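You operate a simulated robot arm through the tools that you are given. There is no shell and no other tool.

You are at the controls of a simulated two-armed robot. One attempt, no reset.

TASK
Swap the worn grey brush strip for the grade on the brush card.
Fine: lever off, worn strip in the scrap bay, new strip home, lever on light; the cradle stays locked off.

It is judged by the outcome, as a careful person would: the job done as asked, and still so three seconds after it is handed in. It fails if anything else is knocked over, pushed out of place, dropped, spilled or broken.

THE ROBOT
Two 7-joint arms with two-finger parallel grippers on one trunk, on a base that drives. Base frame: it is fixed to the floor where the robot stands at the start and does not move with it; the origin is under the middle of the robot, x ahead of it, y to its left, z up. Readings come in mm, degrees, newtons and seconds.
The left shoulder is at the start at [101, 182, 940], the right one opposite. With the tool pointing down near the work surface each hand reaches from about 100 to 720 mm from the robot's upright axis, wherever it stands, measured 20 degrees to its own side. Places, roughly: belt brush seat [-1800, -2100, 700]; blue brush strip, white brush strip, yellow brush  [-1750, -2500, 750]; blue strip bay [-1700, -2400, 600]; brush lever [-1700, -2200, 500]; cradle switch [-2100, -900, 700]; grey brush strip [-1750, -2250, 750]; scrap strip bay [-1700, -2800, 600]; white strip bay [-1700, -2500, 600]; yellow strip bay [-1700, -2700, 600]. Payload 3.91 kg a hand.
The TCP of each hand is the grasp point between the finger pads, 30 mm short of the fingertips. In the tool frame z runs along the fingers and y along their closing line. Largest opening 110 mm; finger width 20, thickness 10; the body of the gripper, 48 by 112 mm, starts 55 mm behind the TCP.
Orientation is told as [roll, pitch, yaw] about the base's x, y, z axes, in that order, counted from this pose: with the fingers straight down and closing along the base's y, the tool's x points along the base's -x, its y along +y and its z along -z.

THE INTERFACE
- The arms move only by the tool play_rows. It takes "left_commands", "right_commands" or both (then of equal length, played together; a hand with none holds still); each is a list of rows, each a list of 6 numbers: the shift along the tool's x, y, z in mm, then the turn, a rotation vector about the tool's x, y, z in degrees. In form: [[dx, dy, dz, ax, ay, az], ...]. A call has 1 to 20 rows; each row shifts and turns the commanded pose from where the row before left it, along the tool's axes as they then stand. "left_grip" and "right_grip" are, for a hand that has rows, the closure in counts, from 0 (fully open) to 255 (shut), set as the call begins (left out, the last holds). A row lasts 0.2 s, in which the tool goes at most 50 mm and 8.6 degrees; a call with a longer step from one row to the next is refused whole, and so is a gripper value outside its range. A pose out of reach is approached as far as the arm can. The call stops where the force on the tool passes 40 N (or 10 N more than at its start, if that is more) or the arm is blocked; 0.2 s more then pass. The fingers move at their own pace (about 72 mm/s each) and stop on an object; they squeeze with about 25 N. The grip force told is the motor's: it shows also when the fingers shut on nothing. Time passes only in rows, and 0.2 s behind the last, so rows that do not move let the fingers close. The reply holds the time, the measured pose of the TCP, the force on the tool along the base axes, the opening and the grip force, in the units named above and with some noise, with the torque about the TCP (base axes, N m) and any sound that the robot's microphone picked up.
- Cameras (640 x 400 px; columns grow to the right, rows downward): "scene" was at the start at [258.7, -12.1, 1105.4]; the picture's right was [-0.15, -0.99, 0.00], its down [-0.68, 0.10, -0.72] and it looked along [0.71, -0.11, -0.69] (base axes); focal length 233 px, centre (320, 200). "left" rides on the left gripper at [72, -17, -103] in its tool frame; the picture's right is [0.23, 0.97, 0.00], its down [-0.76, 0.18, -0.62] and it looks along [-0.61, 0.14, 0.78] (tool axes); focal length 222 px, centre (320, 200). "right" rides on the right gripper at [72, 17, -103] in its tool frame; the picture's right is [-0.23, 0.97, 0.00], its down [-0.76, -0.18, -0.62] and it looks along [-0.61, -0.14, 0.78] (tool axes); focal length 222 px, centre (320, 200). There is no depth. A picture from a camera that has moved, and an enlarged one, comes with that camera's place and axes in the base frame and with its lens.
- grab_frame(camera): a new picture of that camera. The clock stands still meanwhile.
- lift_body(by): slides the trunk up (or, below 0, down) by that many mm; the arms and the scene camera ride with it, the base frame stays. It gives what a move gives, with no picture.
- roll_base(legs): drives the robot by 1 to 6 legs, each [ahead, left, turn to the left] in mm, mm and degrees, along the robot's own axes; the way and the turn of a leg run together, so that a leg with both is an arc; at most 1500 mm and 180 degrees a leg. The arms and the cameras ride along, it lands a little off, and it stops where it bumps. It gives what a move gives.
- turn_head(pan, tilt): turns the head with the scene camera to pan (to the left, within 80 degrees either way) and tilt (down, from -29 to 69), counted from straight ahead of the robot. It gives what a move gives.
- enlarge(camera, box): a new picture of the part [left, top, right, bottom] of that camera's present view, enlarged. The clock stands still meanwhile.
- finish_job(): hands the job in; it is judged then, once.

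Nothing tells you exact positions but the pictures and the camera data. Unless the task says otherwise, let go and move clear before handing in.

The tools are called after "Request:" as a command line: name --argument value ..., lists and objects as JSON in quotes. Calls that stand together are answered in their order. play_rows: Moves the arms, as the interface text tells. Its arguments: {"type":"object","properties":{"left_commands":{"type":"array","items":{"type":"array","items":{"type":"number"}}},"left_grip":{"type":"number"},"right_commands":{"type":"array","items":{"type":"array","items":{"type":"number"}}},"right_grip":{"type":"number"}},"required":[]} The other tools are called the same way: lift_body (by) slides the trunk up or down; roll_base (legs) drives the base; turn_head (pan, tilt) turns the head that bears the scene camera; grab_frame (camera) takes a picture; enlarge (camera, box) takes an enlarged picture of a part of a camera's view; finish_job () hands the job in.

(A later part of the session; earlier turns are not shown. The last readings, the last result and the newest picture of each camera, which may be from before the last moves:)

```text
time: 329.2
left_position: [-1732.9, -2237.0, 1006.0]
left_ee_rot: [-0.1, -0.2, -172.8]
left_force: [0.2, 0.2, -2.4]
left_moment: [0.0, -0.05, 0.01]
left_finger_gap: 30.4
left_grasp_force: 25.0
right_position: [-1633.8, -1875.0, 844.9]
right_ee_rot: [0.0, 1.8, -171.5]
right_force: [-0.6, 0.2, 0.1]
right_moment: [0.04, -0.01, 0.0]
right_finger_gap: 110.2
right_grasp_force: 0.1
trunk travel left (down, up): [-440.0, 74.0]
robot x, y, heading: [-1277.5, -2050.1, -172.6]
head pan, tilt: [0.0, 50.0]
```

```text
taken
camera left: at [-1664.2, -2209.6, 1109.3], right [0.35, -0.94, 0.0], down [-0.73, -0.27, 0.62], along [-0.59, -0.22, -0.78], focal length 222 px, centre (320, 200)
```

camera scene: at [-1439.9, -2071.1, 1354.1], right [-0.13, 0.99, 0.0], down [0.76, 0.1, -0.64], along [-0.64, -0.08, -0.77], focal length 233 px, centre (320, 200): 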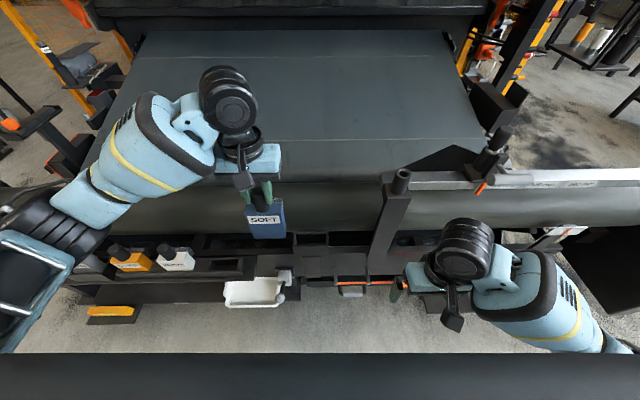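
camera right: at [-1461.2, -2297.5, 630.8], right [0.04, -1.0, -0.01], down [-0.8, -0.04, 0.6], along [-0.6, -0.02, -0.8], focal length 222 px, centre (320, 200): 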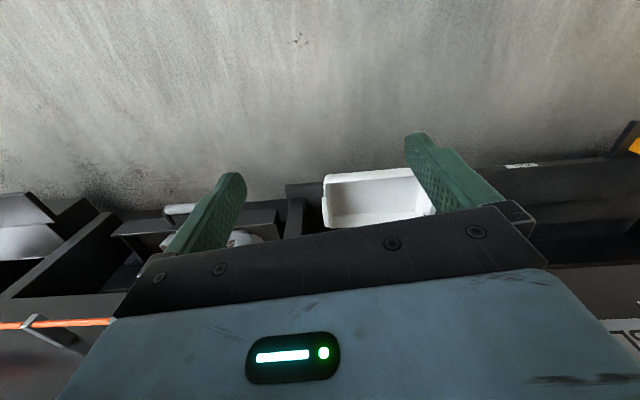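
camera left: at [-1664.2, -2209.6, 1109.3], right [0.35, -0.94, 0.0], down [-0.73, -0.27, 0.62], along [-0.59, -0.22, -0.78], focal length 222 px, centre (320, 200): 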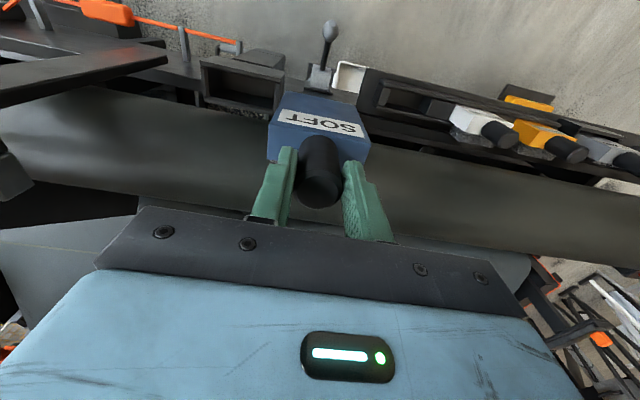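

Request:
play_rows --left_commands '[[-4, -25, 0, 0, 0, 0], [-5, -25, 0, 0, 0, 0], [-5, -25, 0, 0, 0, 0], [-5, -25.8, 0, 0, 0, 0], [0, 0, 0, 0, 0, 0]]'

Request:
enlarge --camera "scene" --box '[260, 150, 380, 270]'

Request:
grab_frame --camera "left"

```text
time: 330.4
left_position: [-1764.5, -2140.0, 1006.9]
left_ee_rot: [0.1, -0.1, -172.6]
left_force: [-0.2, 0.1, -2.3]
left_moment: [0.04, 0.02, 0.01]
left_finger_gap: 30.2
left_grasp_force: 25.2
right_position: [-1633.8, -1874.1, 845.2]
right_ee_rot: [-0.1, 1.8, -171.4]
right_force: [-0.2, -0.7, -1.1]
right_moment: [-0.02, -0.02, -0.04]
right_finger_gap: 110.2
right_grasp_force: 0.0
trunk travel left (down, up): [-440.0, 74.0]
robot x, y, heading: [-1275.0, -2049.8, -172.8]
head pan, tilt: [0.0, 50.0]
```

```text
3.33 times, centred on (320, 210) of scene
camera zoom: at [-1439.8, -2071.5, 1354.1], right [-0.13, 0.99, 0.0], down [0.76, 0.1, -0.64], along [-0.64, -0.08, -0.77], focal length 776 px, centre (320, 167)
```

zoom: 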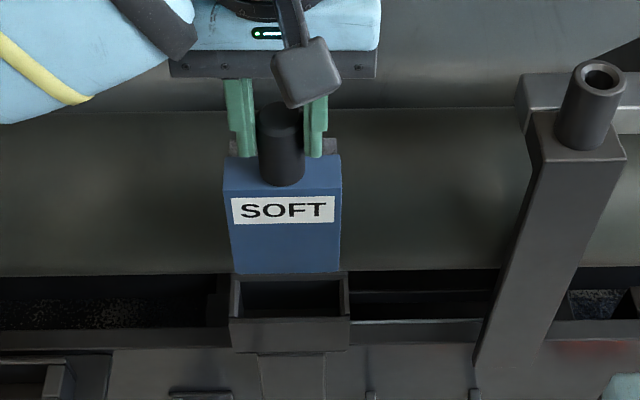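

```text
taken
camera left: at [-1695.7, -2112.5, 1109.7], right [0.35, -0.94, 0.0], down [-0.73, -0.27, 0.62], along [-0.59, -0.22, -0.78], focal length 222 px, centre (320, 200)
```

left: 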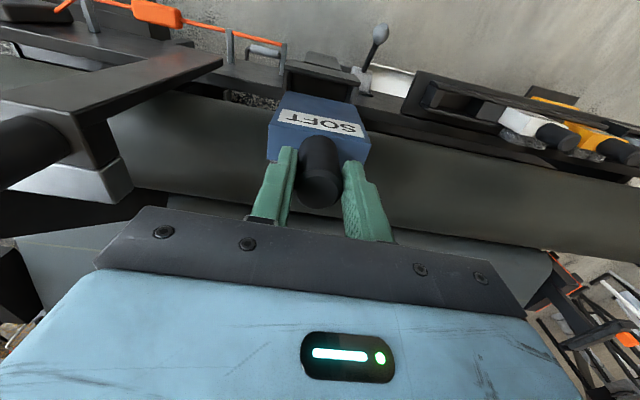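

Lowering to just above the seat opening and re-checking.

Request:
play_rows --left_commands '[[0, 0, 14, 0, 0, 0], [0, 0, 14, 0, 0, 0], [0, 0, 12, 0, 0, 0], [0, 0, 0, 0, 0, 0]]'

Request:
enlarge --camera "scene" --box '[270, 170, 360, 260]'

```text
time: 331.4
left_position: [-1765.0, -2139.0, 964.9]
left_ee_rot: [0.1, -0.2, -172.7]
left_force: [0.4, 0.3, -1.9]
left_moment: [-0.02, -0.03, 0.0]
left_finger_gap: 30.6
left_grasp_force: 24.7
right_position: [-1634.2, -1874.7, 845.2]
right_ee_rot: [-0.2, 1.8, -171.3]
right_force: [0.5, -0.7, -0.1]
right_moment: [-0.01, 0.0, 0.0]
right_finger_gap: 109.9
right_grasp_force: 0.1
trunk travel left (down, up): [-440.0, 74.0]
robot x, y, heading: [-1273.4, -2048.5, -172.6]
head pan, tilt: [0.0, 50.0]
```

```text
4.44 times, centred on (315, 215) of scene
camera zoom: at [-1439.9, -2070.8, 1354.2], right [-0.13, 0.99, 0.0], down [0.76, 0.1, -0.64], along [-0.64, -0.08, -0.77], focal length 1035 px, centre (342, 133)
```

zoom: 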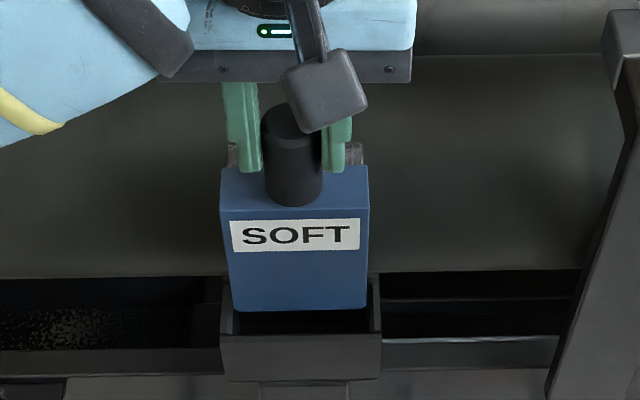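

Lined up. Easing it in.

Request:
play_rows --left_commands '[[0, -1.2, 6, 0, 0, 0], [0, 0, 6, 0, 0, 0], [0, 0, 6, 0, 0, 0]]'

Request:
play_rows --left_commands '[[0, 0, 8, 0, 0, 0], [0, 0, 8, 0, 0, 0], [0, 0, 8, 0, 0, 0]]'

Request:
enlarge --camera "scene" --box '[270, 170, 360, 260]'

```text
time: 332.2
left_position: [-1763.7, -2137.1, 950.4]
left_ee_rot: [0.1, -0.4, -172.6]
left_force: [3.6, 0.3, 31.9]
left_moment: [-0.43, 0.07, 0.05]
left_finger_gap: 30.5
left_grasp_force: 25.1
right_position: [-1633.0, -1872.6, 846.8]
right_ee_rot: [-0.2, 1.7, -171.4]
right_force: [0.0, 0.0, 0.3]
right_moment: [0.0, 0.01, 0.03]
right_finger_gap: 110.1
right_grasp_force: 0.0
trunk travel left (down, up): [-440.0, 74.0]
robot x, y, heading: [-1273.6, -2051.7, -172.8]
head pan, tilt: [0.0, 50.0]
```

```text
time: 332.9
left_position: [-1764.6, -2137.1, 933.9]
left_ee_rot: [-0.1, -0.4, -172.8]
left_force: [5.6, 0.2, 19.0]
left_moment: [-0.72, -0.76, 0.24]
left_finger_gap: 30.2
left_grasp_force: 24.8
right_position: [-1633.1, -1874.6, 844.8]
right_ee_rot: [-0.1, 1.7, -171.4]
right_force: [-0.4, -0.5, 0.5]
right_moment: [0.0, -0.03, 0.02]
right_finger_gap: 110.2
right_grasp_force: 0.1
trunk travel left (down, up): [-440.0, 74.0]
robot x, y, heading: [-1274.8, -2049.5, -172.6]
head pan, tilt: [0.0, 50.0]
stopped in row 3 (left hand): the force on the tool passed its limit at 47 N (the readings are from after the stop); the commanded pose is now the measured one
```

```text
4.44 times, centred on (315, 215) of scene
camera zoom: at [-1438.5, -2070.7, 1354.0], right [-0.13, 0.99, 0.0], down [0.76, 0.1, -0.64], along [-0.64, -0.08, -0.77], focal length 1035 px, centre (342, 133)
```

zoom: 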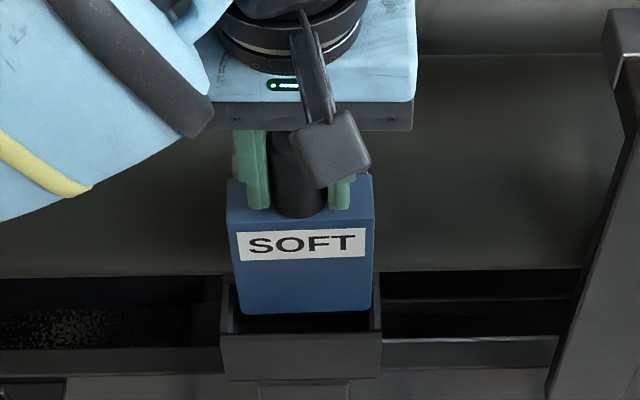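

It caught the rim and slid a bit in the grip. Lifting slightly to re-centre.

Request:
play_rows --left_commands '[[0, 0, -5, 0, 0, 0], [0, 0, -7, 0, 0, 0], [0, 0, 0, 0, 0, 0]]'

Request:
enlarge --camera "scene" --box '[285, 190, 345, 250]'

Request:
grab_frame --camera "left"

Request:
turn_head --pan -25 --tilt 50

Request:
grab_frame --camera "scene"

```text
time: 333.7
left_position: [-1766.8, -2137.6, 944.3]
left_ee_rot: [0.0, -0.3, -172.8]
left_force: [-0.2, 0.6, -2.9]
left_moment: [0.02, -0.03, 0.0]
left_finger_gap: 30.3
left_grasp_force: 25.3
right_position: [-1634.5, -1873.4, 845.2]
right_ee_rot: [-0.2, 1.8, -171.4]
right_force: [-0.7, -0.1, 1.1]
right_moment: [0.02, 0.01, 0.0]
right_finger_gap: 110.0
right_grasp_force: 0.1
trunk travel left (down, up): [-440.0, 74.0]
robot x, y, heading: [-1276.2, -2048.7, -172.7]
head pan, tilt: [0.0, 50.0]
```

```text
6.67 times, centred on (315, 220) of scene
camera zoom: at [-1440.3, -2070.9, 1354.0], right [-0.13, 0.99, 0.0], down [0.76, 0.1, -0.64], along [-0.64, -0.08, -0.77], focal length 1553 px, centre (353, 67)
```

zoom: 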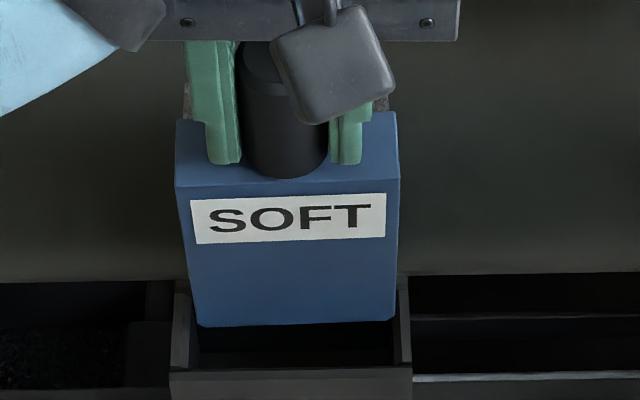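

```text
taken
camera left: at [-1696.3, -2110.9, 1046.6], right [0.35, -0.94, 0.0], down [-0.73, -0.27, 0.63], along [-0.59, -0.22, -0.78], focal length 222 px, centre (320, 200)
```

left: 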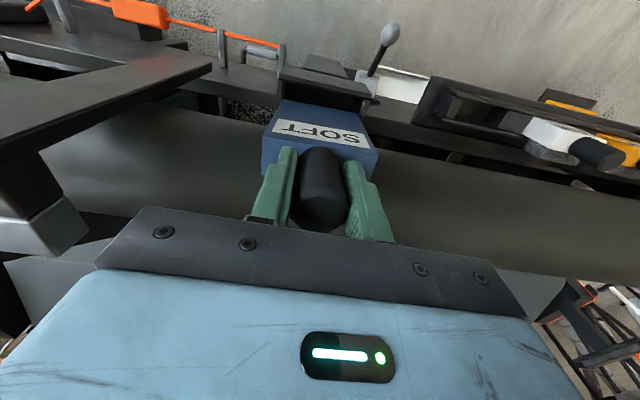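

```text
time: 334.6
left_position: [-1765.1, -2137.0, 943.6]
left_ee_rot: [-0.1, -0.3, -172.7]
left_force: [0.4, 0.0, -3.0]
left_moment: [0.04, -0.01, 0.0]
left_finger_gap: 30.4
left_grasp_force: 24.8
right_position: [-1635.6, -1874.0, 844.6]
right_ee_rot: [0.0, 1.9, -171.5]
right_force: [-0.4, -0.5, -0.2]
right_moment: [0.02, 0.02, -0.01]
right_finger_gap: 110.3
right_grasp_force: 0.1
trunk travel left (down, up): [-440.0, 74.0]
robot x, y, heading: [-1271.9, -2050.5, -172.9]
head pan, tilt: [-25.0, 50.0]
```

```text
taken
camera scene: at [-1437.1, -2037.7, 1354.1], right [0.3, 0.95, 0.0], down [0.73, -0.23, -0.64], along [-0.61, 0.19, -0.77], focal length 233 px, centre (320, 200)
```

scene: 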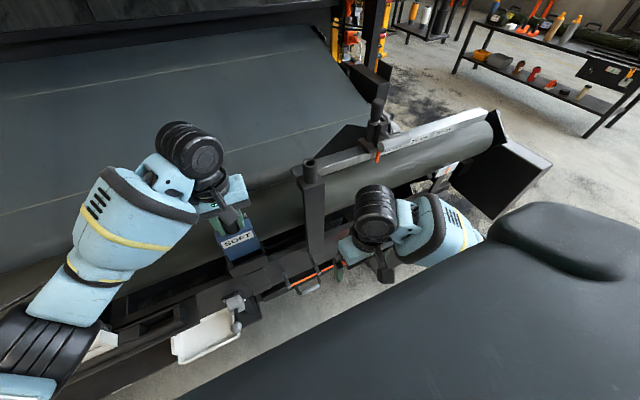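

The opening has ~7 mm lateral play and the block was riding about 2.5 mm too far right, catching the right wall. Shifting left and trying again slowly.

Request:
turn_head --pan 0 --tilt 50

Request:
play_rows --left_commands '[[0, 2.6, 0, 0, 0, 0], [0, 0, 0, 0, 0, 0]]'

Request:
enlarge --camera "scene" --box '[285, 190, 345, 250]'

```text
time: 335.5
left_position: [-1765.9, -2135.8, 944.1]
left_ee_rot: [-0.1, -0.3, -172.8]
left_force: [-0.7, -0.3, -2.8]
left_moment: [0.04, -0.01, 0.02]
left_finger_gap: 30.3
left_grasp_force: 25.0
right_position: [-1634.1, -1875.0, 845.2]
right_ee_rot: [-0.1, 1.8, -171.4]
right_force: [0.3, -0.5, 0.2]
right_moment: [-0.01, 0.01, -0.01]
right_finger_gap: 110.1
right_grasp_force: 0.2
trunk travel left (down, up): [-440.0, 74.0]
robot x, y, heading: [-1271.0, -2052.1, -172.7]
head pan, tilt: [0.0, 50.0]
```

```text
time: 336.1
left_position: [-1765.2, -2139.1, 944.1]
left_ee_rot: [-0.2, -0.4, -172.7]
left_force: [0.8, -0.3, -3.1]
left_moment: [0.01, 0.0, 0.02]
left_finger_gap: 30.4
left_grasp_force: 24.9
right_position: [-1634.5, -1874.9, 844.5]
right_ee_rot: [0.0, 1.9, -171.4]
right_force: [0.4, 0.9, 0.7]
right_moment: [0.03, -0.01, 0.0]
right_finger_gap: 110.2
right_grasp_force: 0.1
trunk travel left (down, up): [-440.0, 74.0]
robot x, y, heading: [-1276.1, -2044.3, -172.6]
head pan, tilt: [0.0, 50.0]
```

```text
6.67 times, centred on (315, 220) of scene
camera zoom: at [-1440.1, -2070.8, 1354.1], right [-0.13, 0.99, 0.0], down [0.76, 0.1, -0.64], along [-0.64, -0.08, -0.77], focal length 1553 px, centre (353, 67)
```

zoom: 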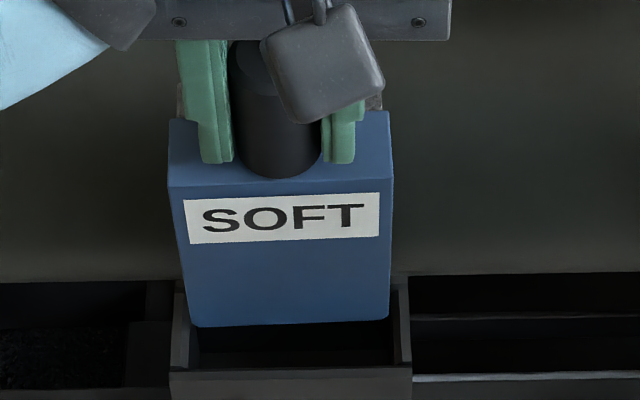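

Centred now. Lowering slowly.

Request:
play_rows --left_commands '[[0, 0, 4, 0, 0, 0], [0, 0, 4, 0, 0, 0], [0, 0, 4, 0, 0, 0], [0, 0, 3, 0, 0, 0]]'

Request:
enlarge --camera "scene" --box '[285, 190, 345, 250]'

```text
time: 337.1
left_position: [-1764.8, -2140.2, 934.3]
left_ee_rot: [-0.2, -0.8, -172.7]
left_force: [5.4, -3.0, 31.8]
left_moment: [-0.75, -0.07, 0.02]
left_finger_gap: 30.5
left_grasp_force: 24.6
right_position: [-1632.3, -1873.0, 847.9]
right_ee_rot: [-0.1, 1.6, -171.5]
right_force: [-0.3, 0.3, -0.7]
right_moment: [0.02, 0.0, -0.01]
right_finger_gap: 109.9
right_grasp_force: 0.0
trunk travel left (down, up): [-440.0, 74.0]
robot x, y, heading: [-1275.3, -2047.5, -172.4]
head pan, tilt: [0.0, 50.0]
```

```text
6.67 times, centred on (315, 220) of scene
camera zoom: at [-1436.5, -2070.7, 1355.2], right [-0.13, 0.99, 0.0], down [0.76, 0.1, -0.64], along [-0.64, -0.08, -0.76], focal length 1553 px, centre (353, 67)
```

zoom: 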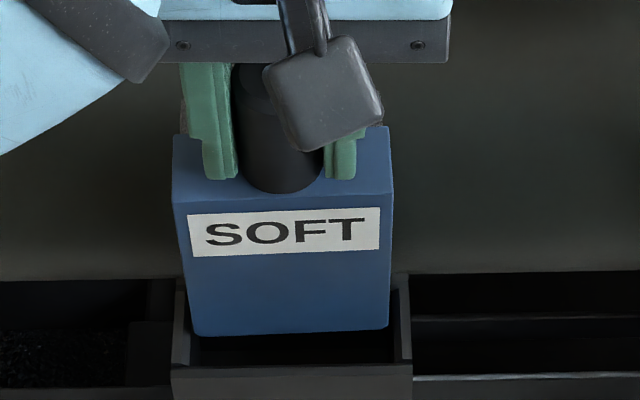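

The contact is at the back rim (about 20 mm behind the handle). Lifting a little, shifting 5 mm toward me, and lowering again.

Request:
play_rows --left_commands '[[0, 0, -5, 0, 0, 0], [0, 0, -6, 0, 0, 0], [5, 0, 0, 0, 0, 0], [0, 0, 0, 0, 0, 0]]'

Request:
enlarge --camera "scene" --box '[285, 190, 345, 250]'

Request:
play_rows --left_commands '[[0, 0, 4, 0, 0, 0], [0, 0, 4, 0, 0, 0], [0, 0, 4, 0, 0, 0], [0, 0, 3, 0, 0, 0]]'

Request:
enlarge --camera "scene" --box '[285, 190, 345, 250]'

```text
time: 338.1
left_position: [-1760.4, -2138.9, 939.5]
left_ee_rot: [0.0, -0.3, -172.7]
left_force: [-0.9, 0.4, -1.9]
left_moment: [0.02, -0.03, -0.01]
left_finger_gap: 30.1
left_grasp_force: 24.7
right_position: [-1633.8, -1874.1, 845.3]
right_ee_rot: [0.0, 1.8, -171.4]
right_force: [-0.4, 0.4, 0.2]
right_moment: [-0.02, -0.02, -0.02]
right_finger_gap: 110.4
right_grasp_force: 0.0
trunk travel left (down, up): [-440.0, 74.0]
robot x, y, heading: [-1271.0, -2045.0, -172.7]
head pan, tilt: [0.0, 50.0]
```

```text
6.67 times, centred on (315, 220) of scene
camera zoom: at [-1440.2, -2070.8, 1354.0], right [-0.13, 0.99, 0.0], down [0.76, 0.1, -0.64], along [-0.64, -0.08, -0.77], focal length 1553 px, centre (353, 67)
```

zoom: 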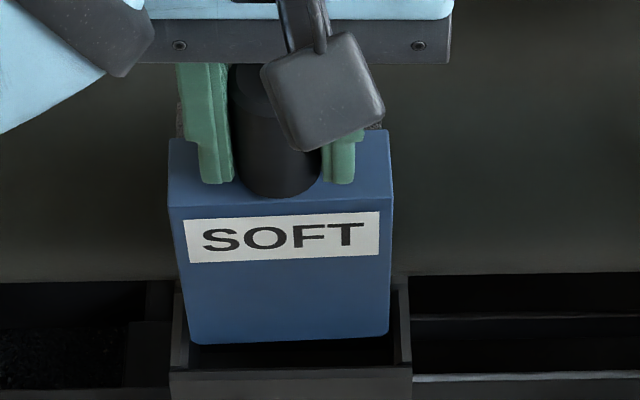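

```text
time: 339.1
left_position: [-1759.7, -2138.0, 933.7]
left_ee_rot: [-0.4, -1.0, -172.9]
left_force: [7.4, -2.3, 21.2]
left_moment: [-0.84, -0.51, 0.15]
left_finger_gap: 30.6
left_grasp_force: 25.0
right_position: [-1633.3, -1874.0, 845.9]
right_ee_rot: [-0.1, 1.7, -171.4]
right_force: [-0.6, 1.1, -0.2]
right_moment: [0.02, 0.01, 0.02]
right_finger_gap: 109.9
right_grasp_force: 0.1
trunk travel left (down, up): [-440.0, 74.0]
robot x, y, heading: [-1273.5, -2047.4, -172.7]
head pan, tilt: [0.0, 50.0]
stopped in row 4 (left hand): the force on the tool passed its limit at 43 N (the readings are from after the stop); the commanded pose is now the measured one
```

```text
6.67 times, centred on (315, 220) of scene
camera zoom: at [-1438.1, -2070.7, 1354.4], right [-0.13, 0.99, 0.0], down [0.76, 0.1, -0.64], along [-0.64, -0.08, -0.77], focal length 1553 px, centre (353, 67)
```

zoom: 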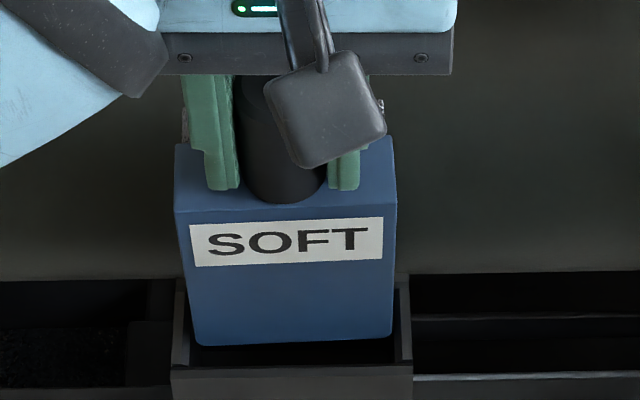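

Still contacting early, so something behind may be in the way (the new pad is longer). I'll lift a bit and bring the right-hand camera round for a side view of the seat.

Request:
play_rows --left_commands '[[0, 0, -6, 0, 0, 0], [0, 0, -8, 0, 0, 0], [0, 0, 0, 0, 0, 0], [0, 0, 0, 0, 0, 0], [0, 0, 0, 0, 0, 0], [0, 0, 0, 0, 0, 0], [0, 0, 0, 0, 0, 0], [0, 0, 0, 0, 0, 0], [0, 0, 0, 0, 0, 0], [0, 0, 0, 0, 0, 0]]' --right_commands '[[0, 0, 0, 0, 0, -8], [0, 0, 0, 0, 0, -8], [0, 0, 0, 0, 0, -8], [0, 0, 0, 0, 0, -8], [0, 0, 0, 0, 0, -8], [0, 0, 0, 0, 0, -8], [0, 0, 0, 0, 0, -8], [0, 0, 0, 0, 0, -8], [0, 0, 0, 0, 0, -8], [0, 0, 0, 0, 0, -8]]'

Request:
grab_frame --camera "right"

Request:
grab_frame --camera "scene"

```text
time: 341.3
left_position: [-1761.5, -2138.4, 943.7]
left_ee_rot: [-0.3, -0.8, -172.8]
left_force: [-0.4, 0.5, -2.3]
left_moment: [-0.01, -0.03, -0.02]
left_finger_gap: 30.6
left_grasp_force: 25.2
right_position: [-1634.0, -1874.2, 844.8]
right_ee_rot: [1.7, 0.4, -91.2]
right_force: [-0.1, 0.3, -0.7]
right_moment: [-0.02, 0.01, -0.02]
right_finger_gap: 110.2
right_grasp_force: 0.1
trunk travel left (down, up): [-440.0, 74.0]
robot x, y, heading: [-1270.6, -2049.7, -172.5]
head pan, tilt: [0.0, 50.0]
```

```text
taken
camera right: at [-1618.6, -1803.6, 949.5], right [0.97, -0.25, 0.03], down [-0.21, -0.76, 0.61], along [-0.13, -0.6, -0.79], focal length 222 px, centre (320, 200)
```

right: 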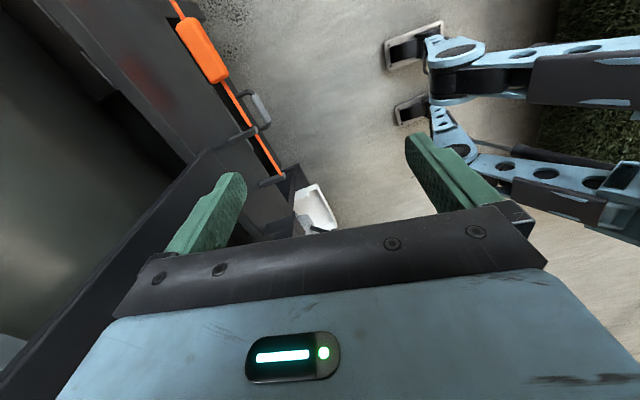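

```text
taken
camera scene: at [-1440.0, -2070.9, 1354.1], right [-0.13, 0.99, 0.0], down [0.76, 0.1, -0.64], along [-0.64, -0.08, -0.77], focal length 233 px, centre (320, 200)
```

scene: 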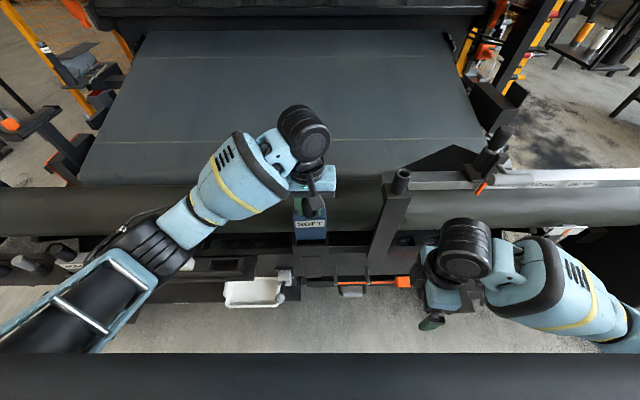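

Request:
play_rows --right_commands '[[0, 0, -42, 0, 0, 0], [0, 0, -42, 0, 0, 0], [0, 0, -42, 0, 0, 0], [0, 0, -42, 0, 0, 0], [0, 0, -42, 0, -5, 0], [0, 0, -42, 0, -5, 0]]'

Request:
grab_frame --camera "right"

Request:
enlarge --camera "right" --box '[200, 100, 360, 260]'

```text
time: 342.7
left_position: [-1761.3, -2138.1, 944.9]
left_ee_rot: [-0.3, -0.8, -172.9]
left_force: [0.4, -0.1, -3.0]
left_moment: [0.03, 0.02, -0.01]
left_finger_gap: 30.3
left_grasp_force: 24.9
right_position: [-1640.9, -1871.3, 1096.6]
right_ee_rot: [1.9, -9.6, -91.7]
right_force: [-0.2, 0.3, 0.4]
right_moment: [0.01, -0.01, 0.01]
right_finger_gap: 110.1
right_grasp_force: 0.1
trunk travel left (down, up): [-440.0, 74.0]
robot x, y, heading: [-1273.0, -2049.2, -172.4]
head pan, tilt: [0.0, 50.0]
```

```text
taken
camera right: at [-1624.4, -1784.3, 1186.5], right [0.97, -0.25, 0.07], down [-0.22, -0.64, 0.74], along [-0.14, -0.73, -0.67], focal length 222 px, centre (320, 200)
```

right: 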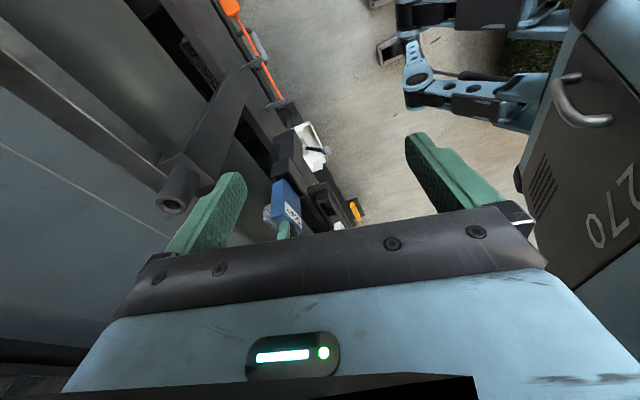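

```text
2.50 times, centred on (280, 180) of right
camera zoom: at [-1624.4, -1784.3, 1186.5], right [0.97, -0.25, 0.07], down [-0.22, -0.64, 0.74], along [-0.14, -0.73, -0.67], focal length 555 px, centre (420, 250)
```

zoom: 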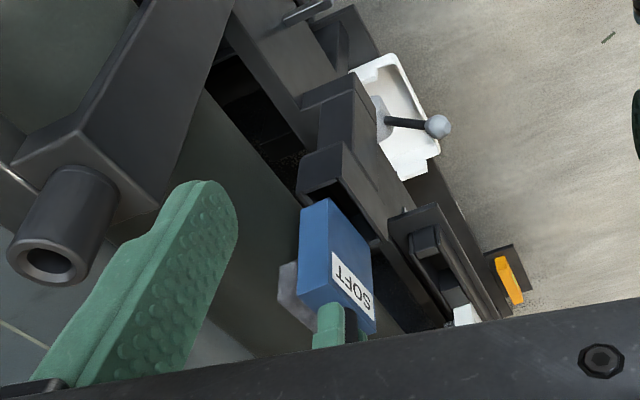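

Request:
enlarge --camera "right" --box '[250, 140, 330, 240]'

```text
4.00 times, centred on (290, 190) of right
camera zoom: at [-1624.4, -1784.3, 1186.5], right [0.97, -0.25, 0.07], down [-0.22, -0.64, 0.74], along [-0.14, -0.73, -0.67], focal length 888 px, centre (440, 240)
```

zoom: 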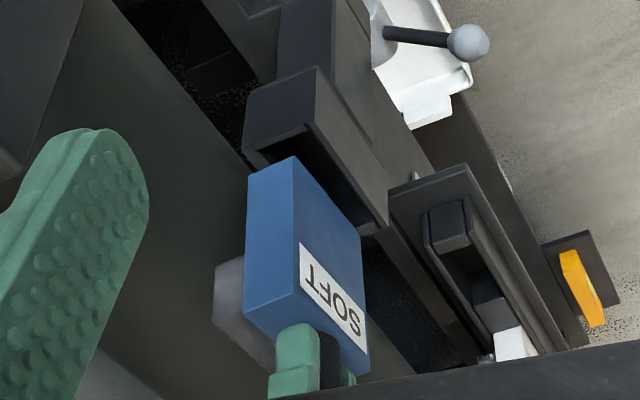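

From the side it's clear: the block's back edge sits over the back wall by ~3 mm while there's ~7 mm spare in front. Shifting 5 mm more toward me.

Request:
play_rows --left_commands '[[5, 0, 0, 0, 0, 0], [0, 0, 0, 0, 0, 0]]'

Request:
enlarge --camera "right" --box '[250, 140, 330, 240]'

Request:
enlarge --camera "scene" --box '[285, 190, 345, 250]'

```text
time: 343.3
left_position: [-1757.1, -2137.3, 944.9]
left_ee_rot: [-0.3, -0.7, -173.0]
left_force: [0.1, -0.1, -1.4]
left_moment: [0.03, 0.01, 0.02]
left_finger_gap: 30.2
left_grasp_force: 25.0
right_position: [-1641.9, -1871.6, 1095.5]
right_ee_rot: [1.9, -9.6, -91.8]
right_force: [-0.6, -0.5, 0.0]
right_moment: [-0.01, -0.01, 0.01]
right_finger_gap: 110.4
right_grasp_force: 0.0
trunk travel left (down, up): [-440.0, 74.0]
robot x, y, heading: [-1274.9, -2048.8, -172.5]
head pan, tilt: [0.0, 50.0]
```

```text
4.00 times, centred on (290, 190) of right
camera zoom: at [-1624.9, -1784.4, 1186.1], right [0.97, -0.25, 0.07], down [-0.22, -0.64, 0.74], along [-0.14, -0.73, -0.67], focal length 888 px, centre (440, 240)
```

zoom: 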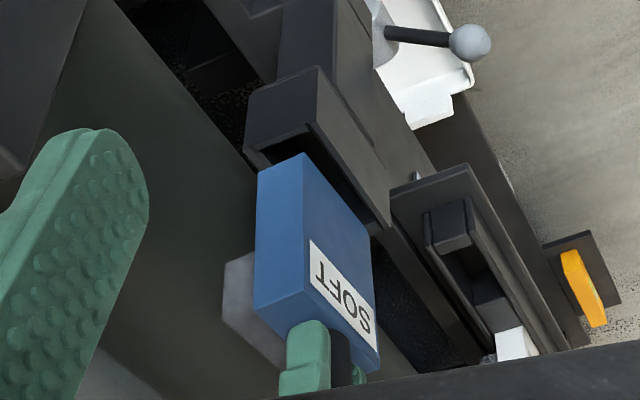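

```text
6.67 times, centred on (315, 220) of scene
camera zoom: at [-1440.0, -2070.9, 1354.1], right [-0.13, 0.99, 0.0], down [0.76, 0.1, -0.64], along [-0.64, -0.08, -0.77], focal length 1553 px, centre (353, 67)
```

zoom: 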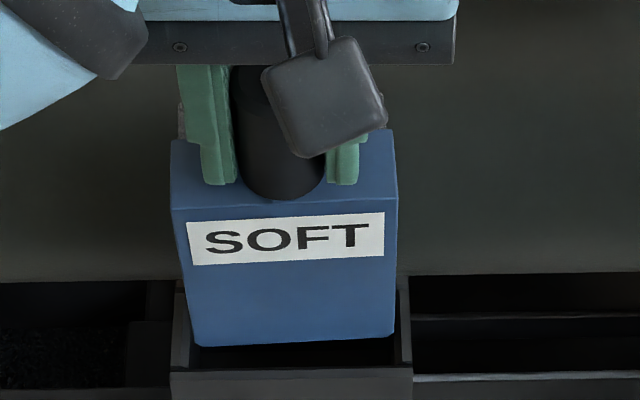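

Request:
play_rows --left_commands '[[0, 1.5, 0, 0, 0, 0], [0, 0, 4, 0, 0, 0], [0, 0, 4, 0, 0, 0], [0, 0, 4, 0, 0, 0]]'

Request:
enlarge --camera "right" --box '[250, 140, 330, 240]'

Request:
enlarge --camera "scene" --box '[285, 190, 345, 250]'

```text
time: 344.3
left_position: [-1755.6, -2138.5, 932.2]
left_ee_rot: [-0.3, -0.8, -172.8]
left_force: [0.2, -0.3, -0.5]
left_moment: [-0.01, -0.12, -0.01]
left_finger_gap: 30.3
left_grasp_force: 25.3
right_position: [-1640.5, -1872.3, 1095.3]
right_ee_rot: [1.9, -9.6, -91.7]
right_force: [-0.5, 0.5, -0.1]
right_moment: [0.03, -0.01, 0.02]
right_finger_gap: 110.1
right_grasp_force: 0.1
trunk travel left (down, up): [-440.0, 74.0]
robot x, y, heading: [-1274.0, -2050.1, -172.7]
head pan, tilt: [0.0, 50.0]
```

```text
4.00 times, centred on (290, 190) of right
camera zoom: at [-1624.2, -1784.4, 1186.3], right [0.97, -0.25, 0.07], down [-0.22, -0.64, 0.74], along [-0.14, -0.73, -0.67], focal length 888 px, centre (440, 240)
```

zoom: 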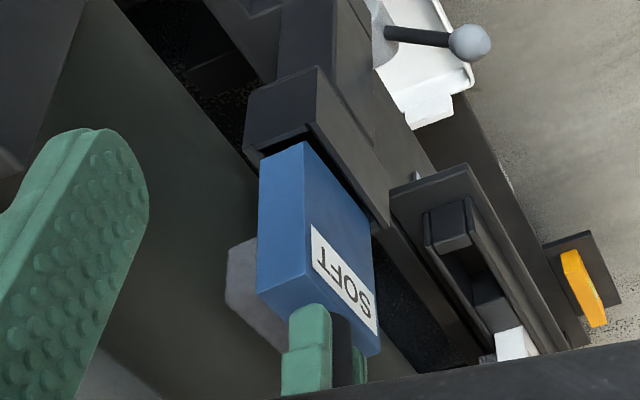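

```text
6.67 times, centred on (315, 220) of scene
camera zoom: at [-1439.3, -2070.9, 1354.3], right [-0.13, 0.99, 0.0], down [0.76, 0.1, -0.64], along [-0.64, -0.08, -0.77], focal length 1553 px, centre (353, 67)
```

zoom: 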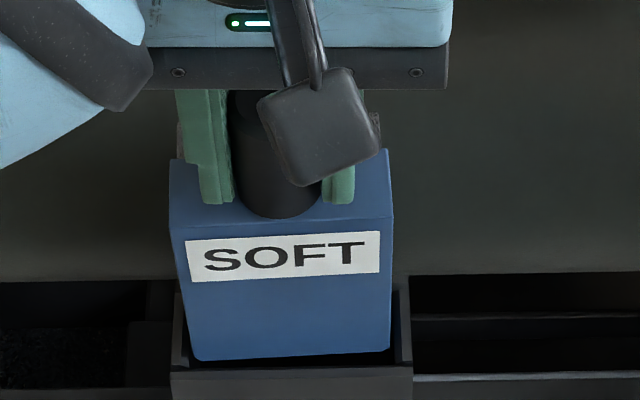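

Request:
play_rows --left_commands '[[0, 0, 3, 0, 0, 0], [0, 0, 3, 0, 0, 0], [0, 0, 3, 0, 0, 0]]'

Request:
enlarge --camera "right" --box '[250, 140, 330, 240]'

Request:
enlarge --camera "scene" --box '[285, 190, 345, 250]'

```text
time: 345.1
left_position: [-1756.0, -2138.7, 922.3]
left_ee_rot: [-0.3, -0.7, -172.9]
left_force: [3.3, 1.2, -0.8]
left_moment: [0.27, -0.4, -0.15]
left_finger_gap: 30.4
left_grasp_force: 25.0
right_position: [-1641.3, -1872.6, 1096.1]
right_ee_rot: [1.8, -9.6, -91.7]
right_force: [0.4, -0.8, 0.2]
right_moment: [0.03, 0.04, 0.03]
right_finger_gap: 110.1
right_grasp_force: 0.0
trunk travel left (down, up): [-440.0, 74.0]
robot x, y, heading: [-1272.5, -2050.4, -172.9]
head pan, tilt: [0.0, 50.0]
```

```text
4.00 times, centred on (290, 190) of right
camera zoom: at [-1624.3, -1784.3, 1186.0], right [0.97, -0.25, 0.07], down [-0.22, -0.64, 0.74], along [-0.14, -0.73, -0.67], focal length 888 px, centre (440, 240)
```

zoom: 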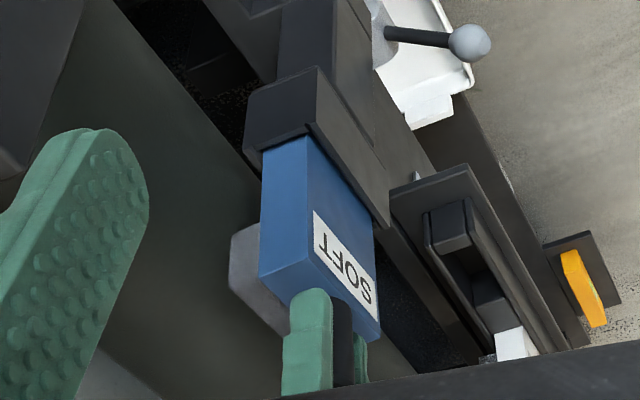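

```text
6.67 times, centred on (315, 220) of scene
camera zoom: at [-1439.4, -2070.8, 1354.1], right [-0.13, 0.99, 0.0], down [0.76, 0.1, -0.64], along [-0.64, -0.08, -0.77], focal length 1553 px, centre (353, 67)
```

zoom: 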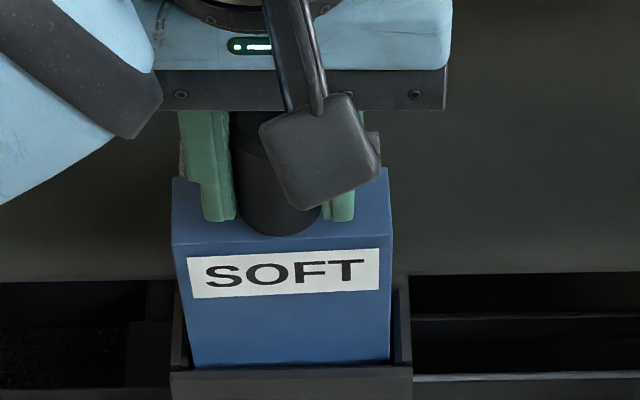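

It's in the opening now. Continuing down gently.

Request:
play_rows --left_commands '[[0.5, 0, 4, 0, 0, 0], [0, 0, 4, 0, 0, 0], [0, 0, 4, 0, 0, 0]]'

Request:
play_rows --left_commands '[[0, 0, 4, 0, 0, 0], [0, 0, 4, 0, 0, 0], [0, 0, 4, 0, 0, 0]]'

Request:
enlarge --camera "right" --box '[250, 140, 330, 240]'

```text
time: 345.9
left_position: [-1755.4, -2138.8, 911.4]
left_ee_rot: [-0.2, -0.7, -172.8]
left_force: [0.0, -0.4, -1.7]
left_moment: [-0.05, -0.12, -0.02]
left_finger_gap: 30.4
left_grasp_force: 25.1
right_position: [-1640.8, -1871.9, 1095.7]
right_ee_rot: [1.7, -9.7, -91.6]
right_force: [1.0, -0.2, 0.0]
right_moment: [-0.02, -0.02, 0.0]
right_finger_gap: 110.2
right_grasp_force: 0.1
trunk travel left (down, up): [-440.0, 74.0]
robot x, y, heading: [-1274.8, -2048.5, -172.7]
head pan, tilt: [0.0, 50.0]
```

```text
time: 346.7
left_position: [-1756.7, -2139.4, 899.2]
left_ee_rot: [-0.4, -0.7, -172.8]
left_force: [1.7, 1.0, -1.8]
left_moment: [0.09, -0.09, -0.04]
left_finger_gap: 30.3
left_grasp_force: 25.0
right_position: [-1641.9, -1872.7, 1095.0]
right_ee_rot: [1.7, -9.6, -91.7]
right_force: [-1.2, 0.2, 1.1]
right_moment: [0.02, 0.02, 0.02]
right_finger_gap: 110.1
right_grasp_force: 0.1
trunk travel left (down, up): [-440.0, 74.0]
robot x, y, heading: [-1272.9, -2051.4, -172.6]
head pan, tilt: [0.0, 50.0]
```

```text
4.00 times, centred on (290, 190) of right
camera zoom: at [-1624.9, -1784.5, 1186.0], right [0.97, -0.25, 0.07], down [-0.22, -0.64, 0.74], along [-0.14, -0.73, -0.67], focal length 888 px, centre (440, 240)
```

zoom: 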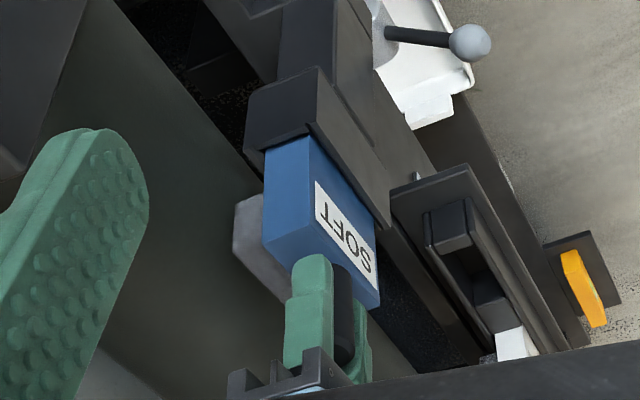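

Request:
play_rows --left_commands '[[0, 0, 3, 0, 0, 0], [0, 0, 3, 0, 0, 0], [0, 0, 3, 0, 0, 0]]'

Request:
play_rows --left_commands '[[0, 0, 2, 0, 0, 0], [0, 0, 2, 0, 0, 0], [0, 0, 2, 0, 0, 0]]'

Request:
enlarge --camera "scene" --box '[285, 180, 345, 250]'

Request:
enlarge --camera "right" --box '[250, 140, 330, 240]'

```text
time: 347.5
left_position: [-1755.9, -2138.1, 890.6]
left_ee_rot: [-0.2, -0.6, -172.9]
left_force: [2.0, 0.2, -1.4]
left_moment: [0.13, -0.24, -0.03]
left_finger_gap: 30.5
left_grasp_force: 25.1
right_position: [-1641.5, -1872.8, 1095.3]
right_ee_rot: [1.7, -9.6, -91.9]
right_force: [0.9, 0.5, 0.4]
right_moment: [-0.01, 0.02, 0.0]
right_finger_gap: 110.1
right_grasp_force: 0.0
trunk travel left (down, up): [-440.0, 74.0]
robot x, y, heading: [-1271.1, -2049.8, -172.6]
head pan, tilt: [0.0, 50.0]
```

```text
time: 348.3
left_position: [-1756.2, -2138.8, 885.6]
left_ee_rot: [-0.4, -0.9, -172.9]
left_force: [1.7, -0.6, 10.2]
left_moment: [-0.42, -0.42, -0.04]
left_finger_gap: 30.0
left_grasp_force: 25.2
right_position: [-1639.3, -1872.6, 1096.0]
right_ee_rot: [1.7, -9.6, -91.7]
right_force: [0.8, 0.4, -0.3]
right_moment: [0.0, 0.0, -0.02]
right_finger_gap: 110.0
right_grasp_force: 0.0
trunk travel left (down, up): [-440.0, 74.0]
robot x, y, heading: [-1275.2, -2053.7, -172.4]
head pan, tilt: [0.0, 50.0]
```

```text
5.71 times, centred on (315, 215) of scene
camera zoom: at [-1438.8, -2070.7, 1354.5], right [-0.13, 0.99, 0.0], down [0.76, 0.1, -0.64], along [-0.64, -0.08, -0.77], focal length 1331 px, centre (349, 114)
```

zoom: 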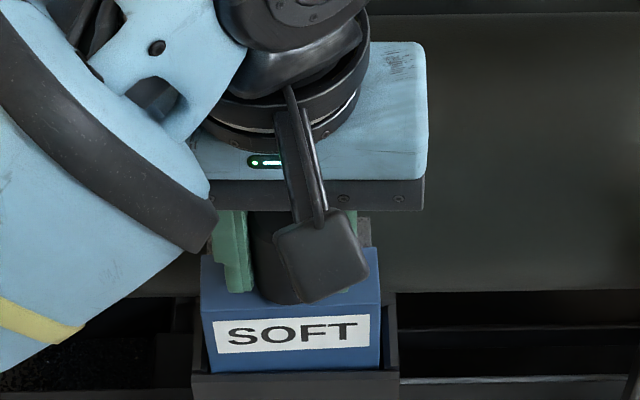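

```text
4.00 times, centred on (290, 190) of right
camera zoom: at [-1623.8, -1784.3, 1186.7], right [0.97, -0.25, 0.07], down [-0.22, -0.64, 0.74], along [-0.14, -0.73, -0.67], focal length 888 px, centre (440, 240)
```

zoom: 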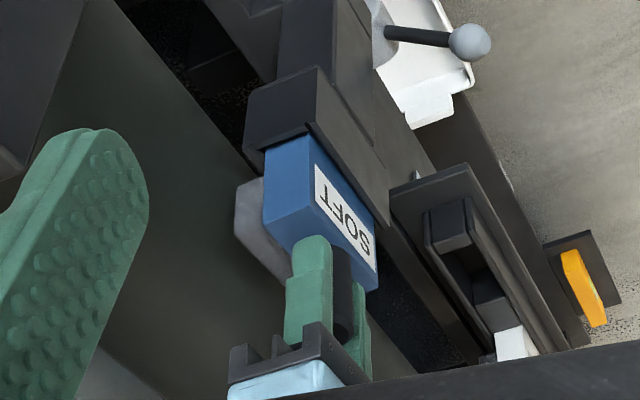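

It has bottomed (10 N). A light press to confirm, then release and check.

Request:
play_rows --left_commands '[[0, 0, 1.5, 0, 0, 0], [0, 0, 1.5, 0, 0, 0], [0, 0, 0, 0, 0, 0]]'

Request:
play_rows --left_commands '[[0, 0, -2, 0, 0, 0], [0, 0, 0, 0, 0, 0], [0, 0, 0, 0, 0, 0], [0, 0, 0, 0, 0, 0]]' --left_grip 90

Request:
play_rows --left_commands '[[0, 0, -10, 0, 0, 0], [0, 0, -20, 0, 0, 0], [0, 0, -30, 0, 0, 0], [0, 0, -30, 0, 0, 0], [10, 20, 0, 0, 0, 0], [30, 27, 0, 0, 0, 0], [30, 27, 0, 0, 0, 0], [30, 27, 0, 0, 0, 0]]'

Request:
enlarge --camera "scene" --box '[280, 165, 345, 245]'

Request:
enlarge --camera "right" --box '[250, 140, 330, 240]'

```text
time: 349.1
left_position: [-1755.4, -2138.0, 884.9]
left_ee_rot: [-0.4, -1.1, -172.9]
left_force: [-3.0, 0.6, 31.4]
left_moment: [-0.73, -0.03, 0.02]
left_finger_gap: 31.0
left_grasp_force: 24.8
right_position: [-1639.0, -1871.1, 1097.0]
right_ee_rot: [1.7, -9.6, -91.7]
right_force: [0.2, 0.7, -0.4]
right_moment: [0.03, 0.0, -0.03]
right_finger_gap: 110.1
right_grasp_force: 0.1
trunk travel left (down, up): [-440.0, 74.0]
robot x, y, heading: [-1275.2, -2050.8, -172.5]
head pan, tilt: [0.0, 50.0]
```

```text
time: 350.1
left_position: [-1756.7, -2138.9, 883.6]
left_ee_rot: [-0.4, -0.8, -172.8]
left_force: [-0.1, -0.3, 0.2]
left_moment: [-0.04, -0.04, 0.02]
left_finger_gap: 71.2
left_grasp_force: 0.0
right_position: [-1641.2, -1872.3, 1095.3]
right_ee_rot: [1.9, -9.6, -91.6]
right_force: [-0.5, -0.2, -0.4]
right_moment: [0.02, 0.01, -0.06]
right_finger_gap: 109.8
right_grasp_force: 0.1
trunk travel left (down, up): [-440.0, 74.0]
robot x, y, heading: [-1274.7, -2047.0, -172.7]
head pan, tilt: [0.0, 50.0]
```

```text
time: 351.9
left_position: [-1643.7, -2227.6, 971.3]
left_ee_rot: [-0.3, -0.7, -172.9]
left_force: [0.5, 0.6, 1.4]
left_moment: [0.01, -0.02, -0.01]
left_finger_gap: 71.4
left_grasp_force: 0.1
right_position: [-1640.5, -1873.1, 1094.5]
right_ee_rot: [1.7, -9.6, -91.7]
right_force: [0.2, 0.1, -0.7]
right_moment: [0.0, 0.04, -0.01]
right_finger_gap: 109.7
right_grasp_force: 0.1
trunk travel left (down, up): [-440.0, 74.0]
robot x, y, heading: [-1273.3, -2049.7, -172.6]
head pan, tilt: [0.0, 50.0]
```

```text
5.00 times, centred on (312, 205) of scene
camera zoom: at [-1438.9, -2071.7, 1354.3], right [-0.13, 0.99, 0.0], down [0.76, 0.1, -0.64], along [-0.64, -0.08, -0.77], focal length 1164 px, centre (358, 175)
```

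zoom: 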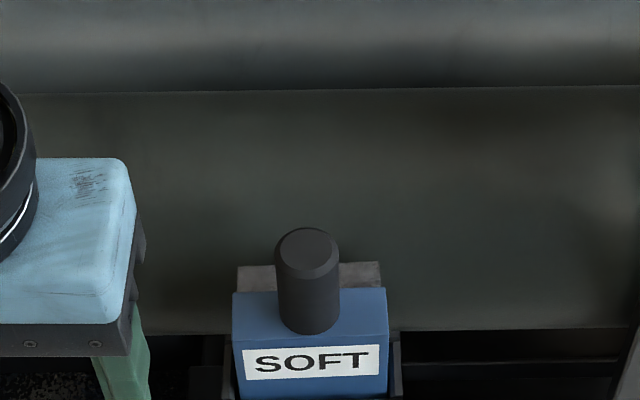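

```text
4.00 times, centred on (290, 190) of right
camera zoom: at [-1623.9, -1785.1, 1186.5], right [0.97, -0.25, 0.07], down [-0.22, -0.64, 0.74], along [-0.14, -0.73, -0.67], focal length 888 px, centre (440, 240)
```

zoom: 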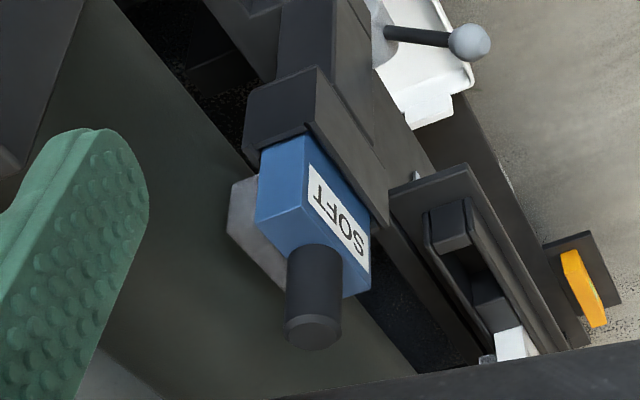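

The blue SOFT strip sits home at the same spot the worn one did (handle top ≈[-1765,-2138,901]). Now the lever: lower the trunk and grip the ball.

Request:
lift_body --by -320

Request:
grab_frame --camera "left"

```text
time: 355.1
left_position: [-1642.6, -2227.1, 652.0]
left_ee_rot: [-0.3, -0.9, -172.9]
left_force: [-0.1, 1.0, 0.5]
left_moment: [0.0, 0.0, 0.01]
left_finger_gap: 71.6
left_grasp_force: 0.0
right_position: [-1653.2, -1873.4, 759.9]
right_ee_rot: [4.7, -9.0, -92.1]
right_force: [-0.4, 0.9, -0.5]
right_moment: [0.02, -0.01, 0.01]
right_finger_gap: 110.3
right_grasp_force: 0.1
trunk travel left (down, up): [-120.0, 394.0]
robot x, y, heading: [-1272.5, -2050.6, -172.7]
head pan, tilt: [0.0, 50.0]
```

```text
taken
camera left: at [-1572.7, -2201.0, 754.2], right [0.35, -0.94, -0.01], down [-0.72, -0.27, 0.63], along [-0.6, -0.21, -0.77], focal length 222 px, centre (320, 200)
```

left: 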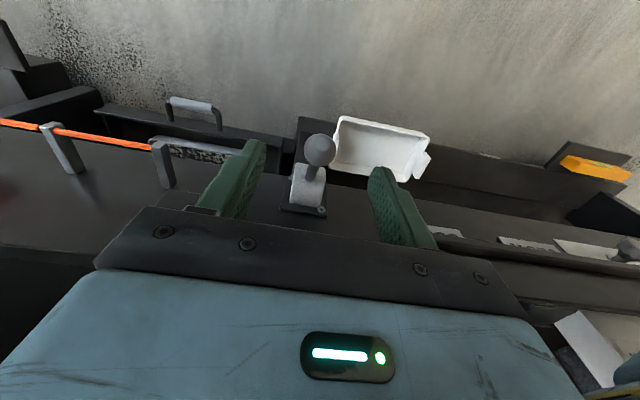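

Request:
play_rows --left_commands '[[-10, 3, 0, 0, 0, 0], [-10, 2, 10, 0, 0, 0], [0, 0, 20, 0, 0, 0], [0, 0, 20, 0, 0, 0], [0, 0, 20, 0, 0, 0], [0, 0, 19, 0, 0, 0]]'

Request:
play_rows --left_commands '[[0, 0, 0, 0, 0, 0], [0, 0, 0, 0, 0, 0], [0, 0, 0, 0, 0, 0], [0, 0, 0, 0, 0, 0]]' --left_grip 230

Request:
grab_frame --camera "left"

```text
time: 356.5
left_position: [-1664.0, -2234.2, 563.2]
left_ee_rot: [-0.4, -0.8, -173.0]
left_force: [-0.5, -0.2, 0.4]
left_moment: [0.01, 0.03, 0.0]
left_finger_gap: 71.2
left_grasp_force: 0.1
right_position: [-1653.5, -1873.0, 760.0]
right_ee_rot: [4.6, -9.1, -92.1]
right_force: [0.4, -0.6, 0.1]
right_moment: [0.02, -0.01, -0.04]
right_finger_gap: 109.9
right_grasp_force: 0.1
trunk travel left (down, up): [-120.0, 394.0]
robot x, y, heading: [-1272.6, -2052.2, -172.5]
head pan, tilt: [0.0, 50.0]
```

```text
time: 357.5
left_position: [-1664.0, -2235.0, 562.9]
left_ee_rot: [-0.2, -0.7, -172.8]
left_force: [3.0, -14.2, 0.6]
left_moment: [-0.25, -0.07, 0.11]
left_finger_gap: 31.7
left_grasp_force: 45.4
right_position: [-1653.4, -1873.8, 760.7]
right_ee_rot: [4.6, -9.0, -92.1]
right_force: [-1.6, -0.6, -0.5]
right_moment: [0.04, -0.01, 0.0]
right_finger_gap: 109.8
right_grasp_force: 0.1
trunk travel left (down, up): [-120.0, 394.0]
robot x, y, heading: [-1273.3, -2048.9, -172.3]
head pan, tilt: [0.0, 50.0]
```

```text
taken
camera left: at [-1593.6, -2208.7, 664.8], right [0.35, -0.94, -0.01], down [-0.72, -0.27, 0.63], along [-0.59, -0.22, -0.77], focal length 222 px, centre (320, 200)
```

left: 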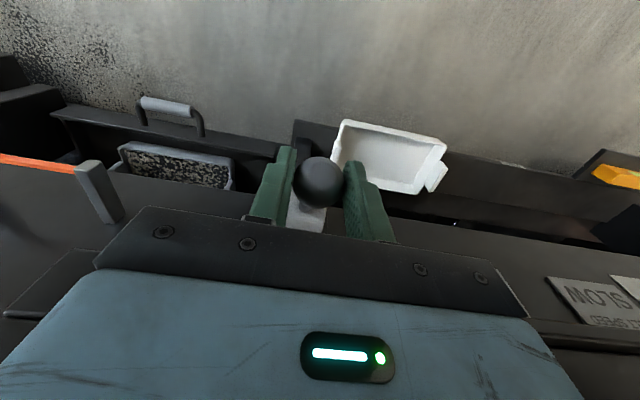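

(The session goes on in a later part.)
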